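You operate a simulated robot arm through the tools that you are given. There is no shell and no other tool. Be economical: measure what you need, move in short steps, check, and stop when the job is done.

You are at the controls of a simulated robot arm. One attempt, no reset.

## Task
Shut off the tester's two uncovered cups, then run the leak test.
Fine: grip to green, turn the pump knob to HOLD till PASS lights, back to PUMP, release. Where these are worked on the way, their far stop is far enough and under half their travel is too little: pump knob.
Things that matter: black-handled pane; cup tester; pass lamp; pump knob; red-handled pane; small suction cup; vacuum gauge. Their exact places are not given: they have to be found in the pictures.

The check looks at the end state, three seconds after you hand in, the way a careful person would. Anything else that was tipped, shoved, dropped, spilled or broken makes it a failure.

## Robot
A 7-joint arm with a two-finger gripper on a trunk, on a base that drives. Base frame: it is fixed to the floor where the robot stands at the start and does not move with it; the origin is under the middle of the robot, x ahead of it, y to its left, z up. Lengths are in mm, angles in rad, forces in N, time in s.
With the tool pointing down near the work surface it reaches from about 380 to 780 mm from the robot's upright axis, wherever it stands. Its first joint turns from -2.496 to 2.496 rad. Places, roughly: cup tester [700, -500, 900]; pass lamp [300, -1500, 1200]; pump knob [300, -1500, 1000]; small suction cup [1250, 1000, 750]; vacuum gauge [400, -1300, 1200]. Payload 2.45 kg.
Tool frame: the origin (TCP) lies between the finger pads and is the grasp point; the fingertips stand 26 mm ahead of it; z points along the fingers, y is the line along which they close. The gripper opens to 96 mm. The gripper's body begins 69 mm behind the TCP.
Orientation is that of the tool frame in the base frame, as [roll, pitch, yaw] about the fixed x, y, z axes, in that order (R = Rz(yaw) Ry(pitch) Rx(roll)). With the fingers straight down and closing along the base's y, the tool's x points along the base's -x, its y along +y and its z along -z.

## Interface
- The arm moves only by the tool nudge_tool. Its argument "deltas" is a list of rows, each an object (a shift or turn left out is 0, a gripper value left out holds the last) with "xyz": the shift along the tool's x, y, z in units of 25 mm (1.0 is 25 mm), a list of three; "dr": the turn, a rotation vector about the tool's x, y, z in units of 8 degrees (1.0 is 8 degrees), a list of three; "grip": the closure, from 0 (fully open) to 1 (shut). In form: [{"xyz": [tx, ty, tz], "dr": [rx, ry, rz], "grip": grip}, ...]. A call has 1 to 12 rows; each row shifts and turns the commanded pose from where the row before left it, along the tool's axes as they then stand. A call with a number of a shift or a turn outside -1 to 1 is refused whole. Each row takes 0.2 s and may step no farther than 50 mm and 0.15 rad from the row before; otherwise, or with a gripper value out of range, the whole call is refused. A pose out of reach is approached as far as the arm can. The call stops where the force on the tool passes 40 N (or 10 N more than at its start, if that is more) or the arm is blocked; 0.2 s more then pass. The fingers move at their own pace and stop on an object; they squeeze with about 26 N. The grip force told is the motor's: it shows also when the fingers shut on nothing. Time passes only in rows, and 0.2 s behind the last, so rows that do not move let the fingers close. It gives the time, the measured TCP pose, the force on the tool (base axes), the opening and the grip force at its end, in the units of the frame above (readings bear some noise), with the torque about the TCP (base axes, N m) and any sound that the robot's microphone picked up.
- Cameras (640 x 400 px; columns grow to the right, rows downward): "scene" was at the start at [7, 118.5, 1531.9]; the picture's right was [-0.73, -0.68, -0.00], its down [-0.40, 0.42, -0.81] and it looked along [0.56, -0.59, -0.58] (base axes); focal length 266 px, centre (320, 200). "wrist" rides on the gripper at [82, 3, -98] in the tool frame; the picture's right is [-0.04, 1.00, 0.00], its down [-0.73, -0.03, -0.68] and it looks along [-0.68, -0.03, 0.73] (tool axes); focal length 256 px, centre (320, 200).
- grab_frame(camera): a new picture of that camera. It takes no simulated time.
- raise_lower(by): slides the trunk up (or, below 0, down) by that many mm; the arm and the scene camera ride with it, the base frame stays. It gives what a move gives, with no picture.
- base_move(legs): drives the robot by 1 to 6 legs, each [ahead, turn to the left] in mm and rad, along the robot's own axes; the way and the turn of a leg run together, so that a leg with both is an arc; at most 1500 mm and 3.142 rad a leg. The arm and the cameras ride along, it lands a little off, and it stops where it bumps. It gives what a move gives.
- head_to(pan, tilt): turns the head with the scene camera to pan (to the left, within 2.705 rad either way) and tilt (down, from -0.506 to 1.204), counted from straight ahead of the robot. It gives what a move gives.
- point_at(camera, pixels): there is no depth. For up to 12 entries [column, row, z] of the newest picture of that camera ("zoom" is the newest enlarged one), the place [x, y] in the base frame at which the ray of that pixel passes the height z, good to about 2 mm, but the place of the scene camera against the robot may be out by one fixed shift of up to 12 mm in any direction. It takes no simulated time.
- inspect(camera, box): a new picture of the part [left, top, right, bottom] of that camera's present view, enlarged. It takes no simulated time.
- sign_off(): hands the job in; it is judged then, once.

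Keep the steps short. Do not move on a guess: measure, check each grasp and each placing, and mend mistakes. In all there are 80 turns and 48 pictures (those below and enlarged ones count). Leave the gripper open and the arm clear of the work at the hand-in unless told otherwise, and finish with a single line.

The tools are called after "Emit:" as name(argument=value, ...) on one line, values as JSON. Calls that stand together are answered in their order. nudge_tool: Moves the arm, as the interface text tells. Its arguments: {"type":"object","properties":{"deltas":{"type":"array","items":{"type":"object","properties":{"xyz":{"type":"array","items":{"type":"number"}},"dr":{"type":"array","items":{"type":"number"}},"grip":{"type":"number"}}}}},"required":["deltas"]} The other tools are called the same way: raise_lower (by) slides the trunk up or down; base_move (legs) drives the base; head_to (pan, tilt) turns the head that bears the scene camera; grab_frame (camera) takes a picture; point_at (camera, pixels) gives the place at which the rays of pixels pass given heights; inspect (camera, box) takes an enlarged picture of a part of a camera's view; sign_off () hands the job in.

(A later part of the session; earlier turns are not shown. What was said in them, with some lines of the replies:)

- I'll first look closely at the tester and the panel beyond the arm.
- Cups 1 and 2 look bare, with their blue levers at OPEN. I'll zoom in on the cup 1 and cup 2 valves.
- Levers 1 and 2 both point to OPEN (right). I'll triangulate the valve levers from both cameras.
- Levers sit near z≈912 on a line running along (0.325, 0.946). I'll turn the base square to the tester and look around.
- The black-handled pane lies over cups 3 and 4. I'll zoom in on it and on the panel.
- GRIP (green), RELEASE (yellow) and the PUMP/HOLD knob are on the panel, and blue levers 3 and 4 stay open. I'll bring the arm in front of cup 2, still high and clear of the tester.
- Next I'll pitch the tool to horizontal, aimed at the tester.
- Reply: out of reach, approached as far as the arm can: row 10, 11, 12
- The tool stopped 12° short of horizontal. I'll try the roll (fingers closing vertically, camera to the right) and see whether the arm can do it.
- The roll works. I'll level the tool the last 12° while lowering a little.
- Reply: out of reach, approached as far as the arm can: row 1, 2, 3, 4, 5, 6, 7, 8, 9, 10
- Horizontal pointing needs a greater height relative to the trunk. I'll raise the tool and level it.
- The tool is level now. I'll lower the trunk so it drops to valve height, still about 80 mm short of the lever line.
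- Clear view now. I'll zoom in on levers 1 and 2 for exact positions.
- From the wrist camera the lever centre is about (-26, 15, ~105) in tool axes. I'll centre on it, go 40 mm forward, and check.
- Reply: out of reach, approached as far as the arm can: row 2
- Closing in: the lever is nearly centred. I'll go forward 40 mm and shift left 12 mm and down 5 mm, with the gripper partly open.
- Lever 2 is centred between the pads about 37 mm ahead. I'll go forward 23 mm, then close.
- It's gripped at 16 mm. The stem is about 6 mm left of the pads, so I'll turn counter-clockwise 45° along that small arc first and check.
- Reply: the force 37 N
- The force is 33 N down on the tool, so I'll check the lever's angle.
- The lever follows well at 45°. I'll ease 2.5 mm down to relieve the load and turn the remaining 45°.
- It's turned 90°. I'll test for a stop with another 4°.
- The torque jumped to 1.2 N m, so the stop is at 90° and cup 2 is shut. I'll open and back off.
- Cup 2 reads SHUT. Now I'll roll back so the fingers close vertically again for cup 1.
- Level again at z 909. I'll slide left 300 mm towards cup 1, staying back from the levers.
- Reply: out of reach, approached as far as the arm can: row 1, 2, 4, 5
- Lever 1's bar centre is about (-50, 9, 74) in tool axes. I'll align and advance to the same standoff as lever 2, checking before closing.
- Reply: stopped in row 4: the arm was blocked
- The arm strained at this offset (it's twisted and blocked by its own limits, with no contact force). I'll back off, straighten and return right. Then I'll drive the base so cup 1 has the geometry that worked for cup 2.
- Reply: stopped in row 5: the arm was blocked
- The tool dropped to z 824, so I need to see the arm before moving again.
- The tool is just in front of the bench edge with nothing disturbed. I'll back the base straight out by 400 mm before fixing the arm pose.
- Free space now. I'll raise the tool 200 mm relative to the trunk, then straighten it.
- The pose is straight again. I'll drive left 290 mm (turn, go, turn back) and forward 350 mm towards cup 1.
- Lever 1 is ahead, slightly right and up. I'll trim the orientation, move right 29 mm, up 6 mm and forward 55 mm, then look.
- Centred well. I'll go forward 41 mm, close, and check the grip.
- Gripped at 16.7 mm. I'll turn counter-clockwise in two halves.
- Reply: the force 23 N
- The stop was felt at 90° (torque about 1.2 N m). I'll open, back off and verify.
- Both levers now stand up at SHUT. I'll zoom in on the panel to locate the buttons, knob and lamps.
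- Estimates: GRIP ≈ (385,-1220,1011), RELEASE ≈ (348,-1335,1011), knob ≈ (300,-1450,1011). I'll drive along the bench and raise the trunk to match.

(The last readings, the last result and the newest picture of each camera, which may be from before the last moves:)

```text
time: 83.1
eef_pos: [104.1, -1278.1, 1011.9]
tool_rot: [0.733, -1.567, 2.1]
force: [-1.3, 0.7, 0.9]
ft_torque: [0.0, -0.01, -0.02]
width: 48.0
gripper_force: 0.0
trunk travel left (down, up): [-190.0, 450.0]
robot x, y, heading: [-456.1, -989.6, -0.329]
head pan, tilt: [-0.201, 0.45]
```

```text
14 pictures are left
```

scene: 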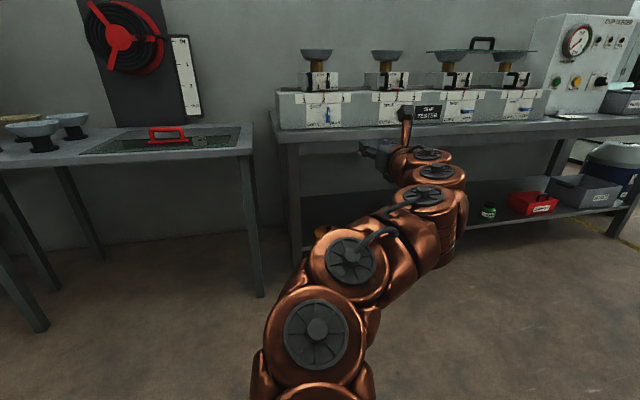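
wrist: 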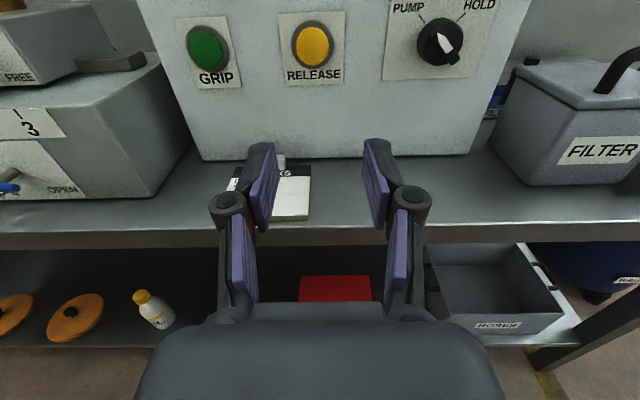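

Excellent view. I'll zoom in on the knob to read its pointer.

Emit:
inspect(camera="wrist", box=[380, 0, 510, 90])

```text
4.44 times, centred on (445, 45) of wrist
```

zoom: 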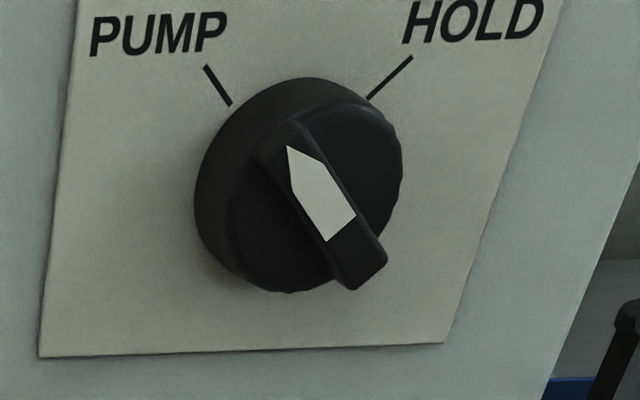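

The pointer is at PUMP (upper left) and HOLD is about 85° clockwise. I'll drive 150 mm closer, shift left 136 mm in line with the GRIP button, and close the fingers.

Emit:
base_move(legs=[[150, 0]])

Emit:
nudge_tool(deltas=[{"xyz": [0, -0.9, 0], "grip": 1.0}, {"xyz": [0, -0.9, 0]}, {"xyz": [0, -0.9, 0]}, {"xyz": [0, -0.9, 0]}, {"xyz": [0.25, -0.9, 0]}, {"xyz": [0.25, -0.9, 0]}])

Emit:
grab_frame(camera="wrist")

```text
time: 84.4
eef_pos: [248.1, -1326.3, 1011.1]
tool_rot: [0.734, -1.568, 2.096]
force: [0.0, 1.5, -0.3]
ft_torque: [-0.03, 0.03, -0.03]
width: 47.9
gripper_force: 0.1
trunk travel left (down, up): [-190.0, 450.0]
robot x, y, heading: [-314.2, -1037.2, -0.325]
head pan, tilt: [-0.201, 0.45]
```

```text
time: 85.8
eef_pos: [287.3, -1198.3, 1022.6]
tool_rot: [0.675, -1.569, 2.158]
force: [-0.7, -0.3, 0.2]
ft_torque: [-0.01, 0.02, 0.03]
width: 0.1
gripper_force: 26.0
trunk travel left (down, up): [-190.0, 450.0]
robot x, y, heading: [-311.7, -1035.7, -0.332]
head pan, tilt: [-0.201, 0.45]
```

```text
12 pictures are left
```

wrist: 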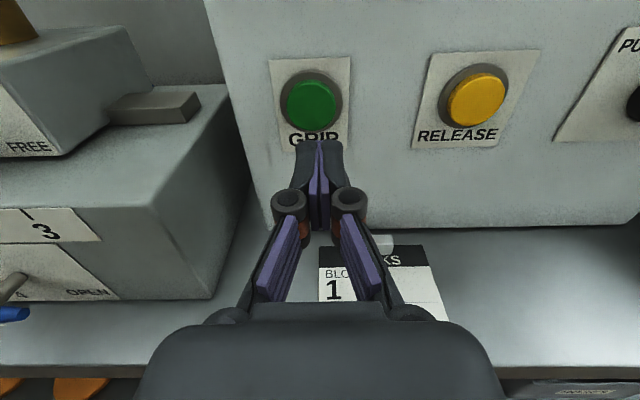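

The green button is straight ahead, 6 mm left. I'll approach 60 mm, then creep.

Emit:
nudge_tool(deltas=[{"xyz": [0, -0.25, 0.8]}, {"xyz": [0, 0, 0.8]}, {"xyz": [0, 0, 0.8]}, {"xyz": [0, 0, 0.1]}, {"xyz": [0, 0, 0.1]}, {"xyz": [0, 0, 0.1]}])

```text
time: 87.2
eef_pos: [354.4, -1212.8, 1024.4]
tool_rot: [0.741, -1.567, 2.092]
force: [0.5, -0.3, -0.5]
ft_torque: [-0.02, 0.0, 0.01]
width: 0.0
gripper_force: 25.9
trunk travel left (down, up): [-190.0, 450.0]
robot x, y, heading: [-315.5, -1040.4, -0.332]
head pan, tilt: [-0.201, 0.45]
```

Emit:
nudge_tool(deltas=[{"xyz": [0, 0, 0.1]}, {"xyz": [0, 0, 0.1]}, {"xyz": [0, 0, 0.1]}, {"xyz": [0, 0, 0.1]}, {"xyz": [0, 0, 0.1]}])

Emit:
grab_frame(camera="wrist")

```text
time: 88.4
eef_pos: [366.1, -1215.8, 1024.5]
tool_rot: [0.682, -1.566, 2.151]
force: [-6.0, 1.9, -0.6]
ft_torque: [0.0, 0.06, 0.01]
width: 5.9
gripper_force: 29.1
trunk travel left (down, up): [-190.0, 450.0]
robot x, y, heading: [-311.7, -1039.4, -0.327]
head pan, tilt: [-0.201, 0.45]
heard: click
```

```text
11 pictures are left
```

wrist: 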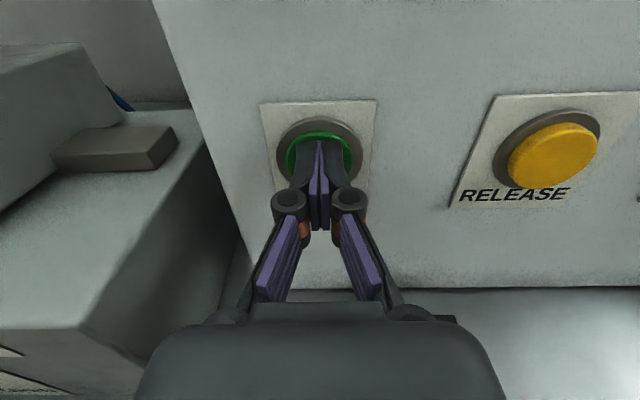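

The button clicked. I'll point the head at the gauge and read the needle.

Emit:
head_to(pan=-0.05, tilt=0.05)

Emit:
grab_frame(camera="scene")

```text
time: 89.3
eef_pos: [365.2, -1216.0, 1023.9]
tool_rot: [0.647, -1.565, 2.186]
force: [-5.6, 3.6, -0.1]
ft_torque: [0.0, 0.0, 0.01]
width: 5.9
gripper_force: 29.2
trunk travel left (down, up): [-190.0, 450.0]
robot x, y, heading: [-309.1, -1039.1, -0.332]
head pan, tilt: [-0.051, 0.051]
```

```text
10 pictures are left
```

scene: 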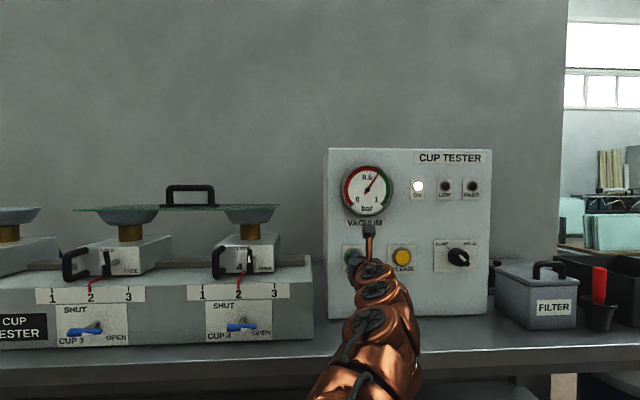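

The ON lamp is lit and the needle is at about 0.6 and rising. I'll back off and move right in front of the knob, opening the fingers.

Emit:
nudge_tool(deltas=[{"xyz": [0, 0, -1]}, {"xyz": [0, 0, -1]}, {"xyz": [0, 0, -1]}, {"xyz": [0, 1, 0], "grip": 0.5}, {"xyz": [0, 1, 0]}, {"xyz": [0, 1, 0]}, {"xyz": [0, 1, 0]}, {"xyz": [0, 1, 0]}, {"xyz": [0, 1, 0]}, {"xyz": [0, 1, 0]}, {"xyz": [0, 1, 0]}, {"xyz": [0, 1, 0]}])

Emit:
nudge_tool(deltas=[{"xyz": [-0.2, 1, 0]}, {"xyz": [0, 1, 0]}, {"dr": [0, 0, -0.9]}, {"dr": [0, 0, -0.9]}, {"dr": [0, 0, -0.9]}, {"dr": [0, 0, -0.9]}, {"dr": [0, 0, -0.9]}])

Emit:
grab_frame(camera="wrist")

```text
time: 91.9
eef_pos: [226.6, -1408.3, 1023.9]
tool_rot: [0.637, -1.568, 2.197]
force: [0.2, 0.3, 0.1]
ft_torque: [0.01, -0.01, 0.02]
width: 47.9
gripper_force: 0.1
trunk travel left (down, up): [-190.0, 450.0]
robot x, y, heading: [-313.6, -1037.3, -0.328]
head pan, tilt: [-0.051, 0.051]
```

```text
time: 93.5
eef_pos: [211.9, -1455.5, 1019.5]
tool_rot: [1.565, -0.938, 1.263]
force: [0.5, 0.2, 0.0]
ft_torque: [-0.01, -0.04, 0.02]
width: 48.3
gripper_force: 0.0
trunk travel left (down, up): [-190.0, 450.0]
robot x, y, heading: [-311.2, -1036.2, -0.328]
head pan, tilt: [-0.051, 0.051]
```

```text
9 pictures are left
```

wrist: 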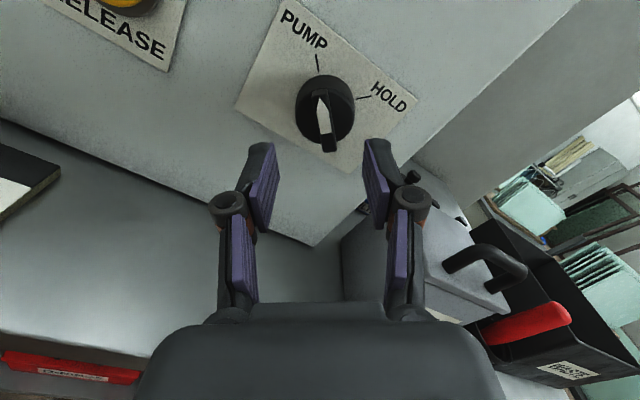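

Aligned with the bar. I'll narrow the fingers to 24 mm and advance slowly until the tips touch the knob's disc.

Emit:
nudge_tool(deltas=[{"xyz": [0, 0.12, 0.4], "grip": 0.75}, {"xyz": [0, 0, 0.4]}, {}, {"xyz": [0, 0, 0.12]}, {"xyz": [0, 0, 0.12]}, {"xyz": [0, 0, 0.12]}, {"xyz": [0, 0, 0.12]}, {"xyz": [0, 0, 0.12]}])

Emit:
inspect(camera="wrist", box=[220, 60, 430, 220])

```text
time: 95.3
eef_pos: [242.9, -1469.6, 1020.6]
tool_rot: [1.567, -0.94, 1.263]
force: [-0.4, 0.4, 0.3]
ft_torque: [0.02, 0.0, -0.01]
width: 23.9
gripper_force: 0.0
trunk travel left (down, up): [-190.0, 450.0]
robot x, y, heading: [-313.0, -1038.2, -0.334]
head pan, tilt: [-0.051, 0.051]
```

```text
2.50 times, centred on (325, 140) of wrist
```

zoom: 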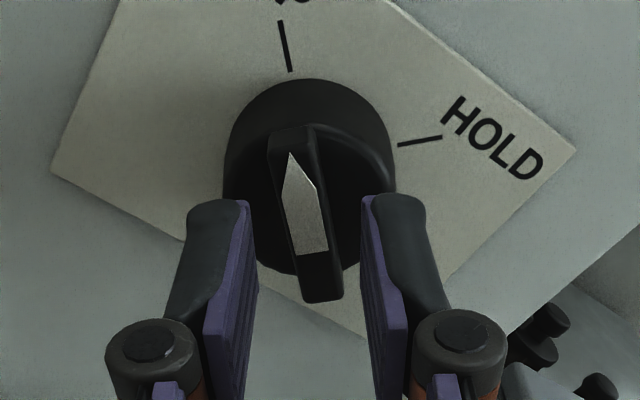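

The bar is about 7° further counter-clockwise. I'll rotate to match and creep on until contact.

Emit:
nudge_tool(deltas=[{"dr": [0, 0, -0.8]}, {"xyz": [0, 0, 0.12]}, {"xyz": [0, 0, 0.12]}, {"xyz": [0, 0, 0.12]}, {"xyz": [0, 0, 0.1]}, {"xyz": [0, 0, 0.1]}, {"xyz": [0, 0, 0.1]}])

Emit:
inspect(camera="wrist", box=[220, 60, 430, 220])

```text
time: 96.9
eef_pos: [259.3, -1475.2, 1021.3]
tool_rot: [1.567, -0.83, 1.263]
force: [-0.4, 0.7, 0.3]
ft_torque: [-0.02, -0.01, 0.0]
width: 23.7
gripper_force: 0.1
trunk travel left (down, up): [-190.0, 450.0]
robot x, y, heading: [-314.5, -1040.1, -0.329]
head pan, tilt: [-0.051, 0.051]
```

```text
2.50 times, centred on (325, 140) of wrist
```

zoom: 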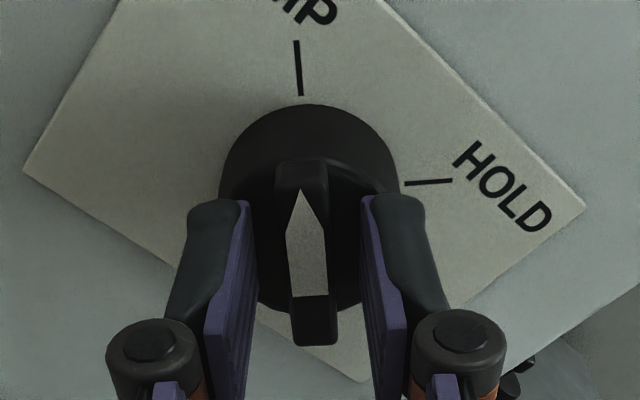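

Nicely aligned, and HOLD is 90° clockwise. I'll go forward another 9 mm and close on the bar.

Emit:
nudge_tool(deltas=[{"xyz": [0, 0, 0.12]}, {"xyz": [0, 0, 0.12]}, {"xyz": [0, 0, 0.12]}, {"grip": 1.0}, {"grip": 1.0}, {"grip": 1.0}])

```text
time: 97.4
eef_pos: [259.0, -1475.5, 1021.9]
tool_rot: [1.566, -0.827, 1.264]
force: [-25.6, 16.9, -2.4]
ft_torque: [-0.07, -0.11, -0.19]
width: 14.8
gripper_force: 14.7
trunk travel left (down, up): [-190.0, 450.0]
robot x, y, heading: [-309.4, -1039.1, -0.327]
head pan, tilt: [-0.051, 0.051]
stopped in row 2: the force on the tool passed its limit at 51 N (the readings are from after the stop); the commanded pose is now the measured one
```

The tips have reached the disc. I'll back off 1.5 mm and close on the bar.

Emit:
nudge_tool(deltas=[{"xyz": [0, 0, -0.06], "grip": 1.0}, {"grip": 1.0}, {"grip": 1.0}, {"grip": 1.0}])

Emit:
inspect(camera="wrist", box=[220, 60, 430, 220])

```text
time: 98.4
eef_pos: [258.2, -1475.1, 1021.4]
tool_rot: [1.568, -0.825, 1.262]
force: [-15.2, 14.1, -4.7]
ft_torque: [-0.1, -0.29, 0.54]
width: 10.9
gripper_force: 37.9
trunk travel left (down, up): [-190.0, 450.0]
robot x, y, heading: [-313.4, -1036.2, -0.327]
head pan, tilt: [-0.051, 0.051]
```

```text
2.50 times, centred on (325, 140) of wrist
```

zoom: 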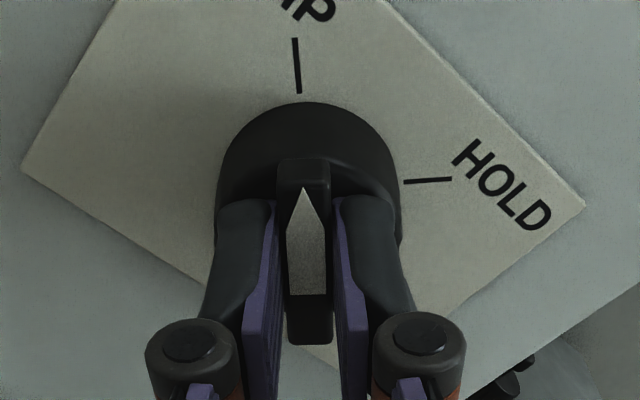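

The bar is gripped. I'll confirm the gauge is in the green before turning to HOLD.

Emit:
inspect(camera="scene", box=[320, 145, 500, 275])

```text
3.08 times, centred on (410, 210) of scene
```

zoom: 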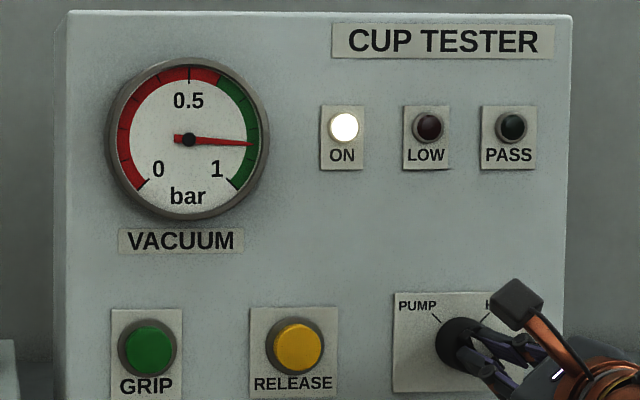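

The needle is in the green (about 0.85). I'll turn the knob clockwise 45°, then check the forces.

Emit:
nudge_tool(deltas=[{"dr": [0, 0, 0.9375]}, {"dr": [0, 0, 0.9375]}, {"dr": [0, 0, 0.9375]}, {"dr": [0, 0, 0.9375]}, {"dr": [0, 0, 0.9375]}, {"dr": [0, 0, 0.9375]}])

```text
time: 99.8
eef_pos: [259.3, -1477.0, 1020.8]
tool_rot: [-1.531, -1.525, -1.925]
force: [-7.4, 9.6, -5.7]
ft_torque: [-0.09, -0.35, -0.01]
width: 10.8
gripper_force: 38.1
trunk travel left (down, up): [-190.0, 450.0]
robot x, y, heading: [-314.4, -1038.4, -0.33]
head pan, tilt: [-0.051, 0.051]
```

Turning smoothly. I'll do the second half up to the stop.

Emit:
nudge_tool(deltas=[{"dr": [0, 0, 0.9375]}, {"dr": [0, 0, 0.9375]}, {"dr": [0, 0, 0.9375]}, {"dr": [0, 0, 0.9375]}, {"dr": [0, 0, 0.9375]}, {"dr": [0, 0, 0.9375]}, {"dr": [0, 0, 0.3]}, {}, {}, {}])

```text
time: 102.0
eef_pos: [259.8, -1476.3, 1020.1]
tool_rot: [-1.571, -0.7, -1.885]
force: [-13.2, 2.2, -5.6]
ft_torque: [-0.9, 0.6, -0.06]
width: 12.7
gripper_force: 39.2
trunk travel left (down, up): [-190.0, 450.0]
robot x, y, heading: [-309.2, -1036.8, -0.336]
head pan, tilt: [-0.051, 0.051]
```

The stop torque shows, so the knob is at HOLD. I'll wait a few seconds and read the lamps.

Emit:
nudge_tool(deltas=[{"dr": [0, 0, -0.2]}, {}, {}, {}, {}, {}, {}, {}, {}, {}, {}, {}])

Emit:
nudge_tool(deltas=[{}, {}, {}, {}, {}, {}, {}, {}, {}, {}, {}, {}])

Emit:
inspect(camera="scene", box=[320, 145, 500, 275])

```text
time: 104.6
eef_pos: [259.0, -1477.4, 1021.1]
tool_rot: [-1.568, -0.728, -1.886]
force: [-16.7, 1.3, -11.7]
ft_torque: [-0.81, 0.68, -0.25]
width: 11.7
gripper_force: 39.0
trunk travel left (down, up): [-190.0, 450.0]
robot x, y, heading: [-311.4, -1040.8, -0.331]
head pan, tilt: [-0.051, 0.051]
```

```text
time: 107.2
eef_pos: [259.0, -1475.4, 1020.7]
tool_rot: [-1.568, -0.728, -1.884]
force: [-20.5, 2.8, -14.8]
ft_torque: [-0.75, 0.78, -0.15]
width: 11.7
gripper_force: 38.4
trunk travel left (down, up): [-190.0, 450.0]
robot x, y, heading: [-309.5, -1037.2, -0.331]
head pan, tilt: [-0.051, 0.051]
```

```text
3.08 times, centred on (410, 210) of scene
```

zoom: 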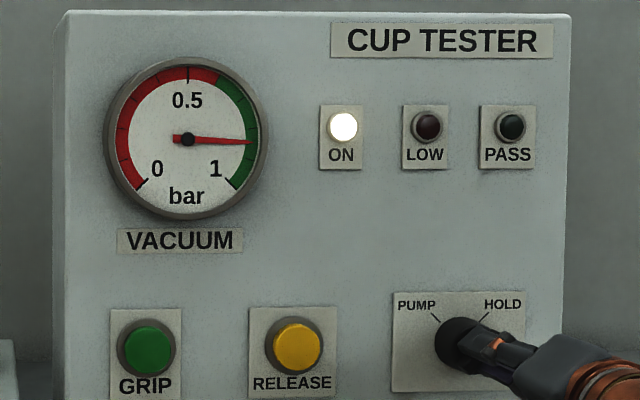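

The vacuum holds steady but PASS isn't lit yet. I'll wait longer.

Emit:
nudge_tool(deltas=[{}, {}, {}, {}, {}, {}, {}, {}, {}, {}, {}, {}])

Emit:
nudge_tool(deltas=[{}, {}, {}, {}, {}, {}, {}, {}, {}, {}, {}, {}])

Emit:
nudge_tool(deltas=[{}, {}, {}, {}, {}, {}, {}, {}, {}, {}, {}, {}])

Emit:
nudge_tool(deltas=[{}, {}, {}, {}, {}, {}, {}, {}, {}, {}, {}, {}])

Emit:
inspect(camera="scene", box=[320, 145, 500, 275])

```text
time: 109.8
eef_pos: [259.7, -1476.4, 1021.2]
tool_rot: [-1.57, -0.728, -1.884]
force: [-20.7, 3.4, -15.6]
ft_torque: [-0.8, 0.77, -0.24]
width: 11.8
gripper_force: 37.7
trunk travel left (down, up): [-190.0, 450.0]
robot x, y, heading: [-311.1, -1038.7, -0.333]
head pan, tilt: [-0.051, 0.051]
```

```text
time: 112.4
eef_pos: [259.3, -1477.4, 1020.4]
tool_rot: [-1.57, -0.728, -1.885]
force: [-20.1, 4.1, -17.1]
ft_torque: [-0.79, 0.66, -0.32]
width: 11.9
gripper_force: 38.5
trunk travel left (down, up): [-190.0, 450.0]
robot x, y, heading: [-313.6, -1037.6, -0.327]
head pan, tilt: [-0.051, 0.051]
```

```text
time: 115.0
eef_pos: [259.4, -1476.8, 1020.8]
tool_rot: [-1.57, -0.728, -1.885]
force: [-19.5, 3.2, -16.0]
ft_torque: [-0.78, 0.71, -0.33]
width: 11.7
gripper_force: 39.2
trunk travel left (down, up): [-190.0, 450.0]
robot x, y, heading: [-315.4, -1042.3, -0.333]
head pan, tilt: [-0.051, 0.051]
```

```text
time: 117.6
eef_pos: [258.3, -1476.6, 1020.7]
tool_rot: [-1.57, -0.726, -1.886]
force: [-18.8, 3.2, -14.7]
ft_torque: [-0.8, 0.72, -0.28]
width: 11.7
gripper_force: 39.1
trunk travel left (down, up): [-190.0, 450.0]
robot x, y, heading: [-313.8, -1040.5, -0.33]
head pan, tilt: [-0.051, 0.051]
```

```text
3.08 times, centred on (410, 210) of scene
```

zoom: 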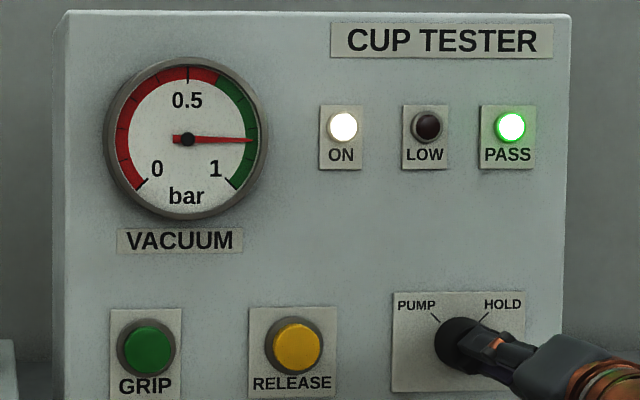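

PASS is lit. I'll turn the knob back counter-clockwise to PUMP.

Emit:
nudge_tool(deltas=[{"dr": [0, 0, -0.97]}, {"dr": [0, 0, -0.97]}, {"dr": [0, 0, -0.97]}, {"dr": [0, 0, -0.97]}, {"dr": [0, 0, -0.97]}, {"dr": [0, 0, -0.97]}, {"dr": [0, 0, -0.97]}, {"dr": [0, 0, -0.97]}, {"dr": [0, 0, -0.97]}, {"dr": [0, 0, -0.97]}, {"dr": [0, 0, -0.97]}, {"dr": [0, 0, -0.97]}])

```text
time: 120.2
eef_pos: [259.0, -1475.2, 1021.1]
tool_rot: [1.569, -0.785, 1.261]
force: [-21.0, 20.9, -11.3]
ft_torque: [0.26, 0.75, -0.4]
width: 11.0
gripper_force: 38.3
trunk travel left (down, up): [-190.0, 450.0]
robot x, y, heading: [-311.1, -1038.4, -0.334]
head pan, tilt: [-0.051, 0.051]
```

It's back past the starting angle. I'll nudge slightly further to feel the stop, ease off, open, back away and square up.

Emit:
nudge_tool(deltas=[{"dr": [0, 0, -0.4]}, {}])

Emit:
nudge_tool(deltas=[{"dr": [0, 0, 0.4]}, {"grip": 0.7}, {"grip": 0.7}, {"xyz": [0, 0, -0.8]}, {"xyz": [0, 0, -0.8]}, {"xyz": [0, 0, -1]}])

Emit:
inspect(camera="wrist", box=[200, 0, 440, 180])

```text
time: 120.8
eef_pos: [259.9, -1474.9, 1019.8]
tool_rot: [1.57, -0.731, 1.263]
force: [-24.5, 24.5, -17.5]
ft_torque: [1.2, -0.37, 0.58]
width: 11.6
gripper_force: 38.5
trunk travel left (down, up): [-190.0, 450.0]
robot x, y, heading: [-310.4, -1036.4, -0.333]
head pan, tilt: [-0.051, 0.051]
```

```text
time: 122.2
eef_pos: [197.2, -1456.0, 1020.4]
tool_rot: [1.568, -0.79, 1.259]
force: [-1.1, 0.2, -0.5]
ft_torque: [0.03, 0.0, -0.01]
width: 28.4
gripper_force: 0.1
trunk travel left (down, up): [-190.0, 450.0]
robot x, y, heading: [-311.9, -1036.6, -0.33]
head pan, tilt: [-0.051, 0.051]
```

```text
2.22 times, centred on (320, 90) of wrist
```

zoom: 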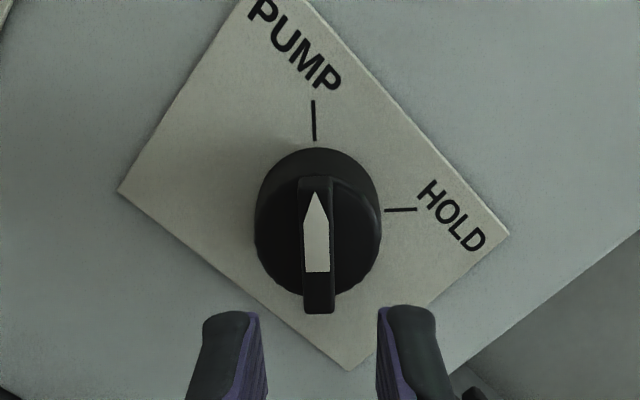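

The knob is at PUMP. I'll straighten the roll, shift left 152 mm in line with RELEASE, and close the fingers.

Emit:
nudge_tool(deltas=[{"dr": [0, 0, 0.94], "grip": 1.0}, {"dr": [0, 0, 0.94]}, {"dr": [0, 0, 0.94]}, {"dr": [0, 0, 0.94]}, {"dr": [0, 0, 0.94]}, {"dr": [0, 0, 0.88]}, {"xyz": [0.12, -1, 0]}, {"xyz": [0, -1, 0]}, {"xyz": [0, -1, 0]}, {"xyz": [0, -1, 0]}, {"xyz": [0, -1, 0]}, {"xyz": [0, -1, 0]}])

```text
time: 124.8
eef_pos: [243.8, -1314.4, 1022.3]
tool_rot: [1.131, -1.568, 1.695]
force: [0.4, 0.1, 0.4]
ft_torque: [0.0, 0.01, 0.02]
width: 0.0
gripper_force: 25.7
trunk travel left (down, up): [-190.0, 450.0]
robot x, y, heading: [-313.6, -1038.9, -0.328]
head pan, tilt: [-0.051, 0.051]
```

Emit:
nudge_tool(deltas=[{"xyz": [0.04, -0.12, 0.8]}, {"xyz": [0, 0, 0.8]}, {"xyz": [0, 0, 0.8]}, {"xyz": [0, 0, 0.2]}, {"xyz": [0, 0, 0.1]}, {"xyz": [0, 0, 0.1]}])

Emit:
inspect(camera="wrist", box=[200, 60, 440, 240])

```text
time: 126.2
eef_pos: [311.0, -1332.6, 1023.0]
tool_rot: [1.145, -1.568, 1.683]
force: [-0.5, -0.2, -0.2]
ft_torque: [0.06, -0.02, -0.03]
width: 0.1
gripper_force: 25.7
trunk travel left (down, up): [-190.0, 450.0]
robot x, y, heading: [-312.0, -1036.7, -0.328]
head pan, tilt: [-0.051, 0.051]
```

```text
2.22 times, centred on (320, 150) of wrist
```

zoom: 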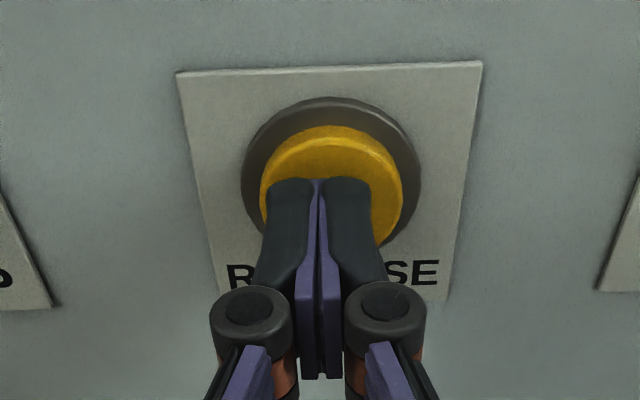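

The tips are in front of the yellow button. I'll creep in until it clicks.

Emit:
nudge_tool(deltas=[{"xyz": [0, 0, 0.1]}, {"xyz": [0, 0, 0.1]}, {"xyz": [0, 0, 0.1]}, {"xyz": [0, 0, 0.1]}])

```text
time: 127.2
eef_pos: [320.2, -1333.6, 1025.4]
tool_rot: [1.229, -1.565, 1.6]
force: [0.0, 0.1, -0.6]
ft_torque: [-0.02, -0.01, 0.01]
width: 0.1
gripper_force: 25.5
trunk travel left (down, up): [-190.0, 450.0]
robot x, y, heading: [-311.1, -1037.8, -0.331]
head pan, tilt: [-0.051, 0.051]
```

Emit:
nudge_tool(deltas=[{"xyz": [0, 0, 0.1]}, {"xyz": [0, 0, 0.1]}, {"xyz": [0, 0, 0.1]}])

```text
time: 128.0
eef_pos: [328.8, -1336.0, 1024.5]
tool_rot: [1.298, -1.566, 1.532]
force: [-14.6, 5.6, -5.2]
ft_torque: [0.02, 0.14, 0.02]
width: 6.0
gripper_force: 29.1
trunk travel left (down, up): [-190.0, 450.0]
robot x, y, heading: [-314.8, -1038.2, -0.329]
head pan, tilt: [-0.051, 0.051]
heard: click
```

Click heard. I'll back off, open the gripper, reverse the base a little, and read the panel.

Emit:
nudge_tool(deltas=[{"xyz": [0, 0, -1]}, {"xyz": [0, 0, -1]}, {"xyz": [0, 0, -1]}, {"grip": 0}, {"grip": 0}, {"grip": 0}, {"grip": 0}, {}])

Emit:
base_move(legs=[[-200, 0]])

Emit:
grab_frame(camera="scene")

```text
time: 129.8
eef_pos: [257.2, -1313.4, 1024.1]
tool_rot: [1.226, -1.565, 1.604]
force: [-0.4, -0.1, 0.3]
ft_torque: [0.03, -0.01, -0.05]
width: 96.3
gripper_force: 0.0
trunk travel left (down, up): [-190.0, 450.0]
robot x, y, heading: [-312.8, -1038.4, -0.329]
head pan, tilt: [-0.051, 0.051]
```

```text
time: 131.4
eef_pos: [66.5, -1248.8, 1023.5]
tool_rot: [1.232, -1.567, 1.599]
force: [0.5, -0.2, -0.1]
ft_torque: [-0.01, 0.01, 0.01]
width: 96.1
gripper_force: 0.1
trunk travel left (down, up): [-190.0, 450.0]
robot x, y, heading: [-500.4, -974.5, -0.332]
head pan, tilt: [-0.051, 0.051]
```

```text
0 pictures are left
```

scene: 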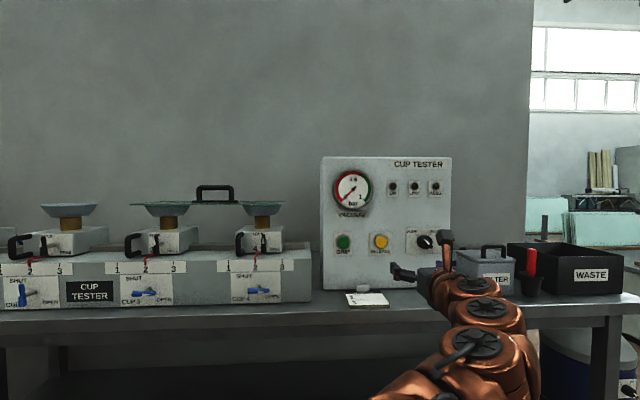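

The gauge is back at 0, the lamps are off, the knob is at PUMP, the pane is undisturbed, and the gripper is open and clear. Handing in.

Emit:
sign_off()

```text
The job is handed in.
```

Cups 1 and 2 are shut off; the leak test held in the green until PASS lit, then the knob went back to PUMP, the vacuum was released and the job was handed in.
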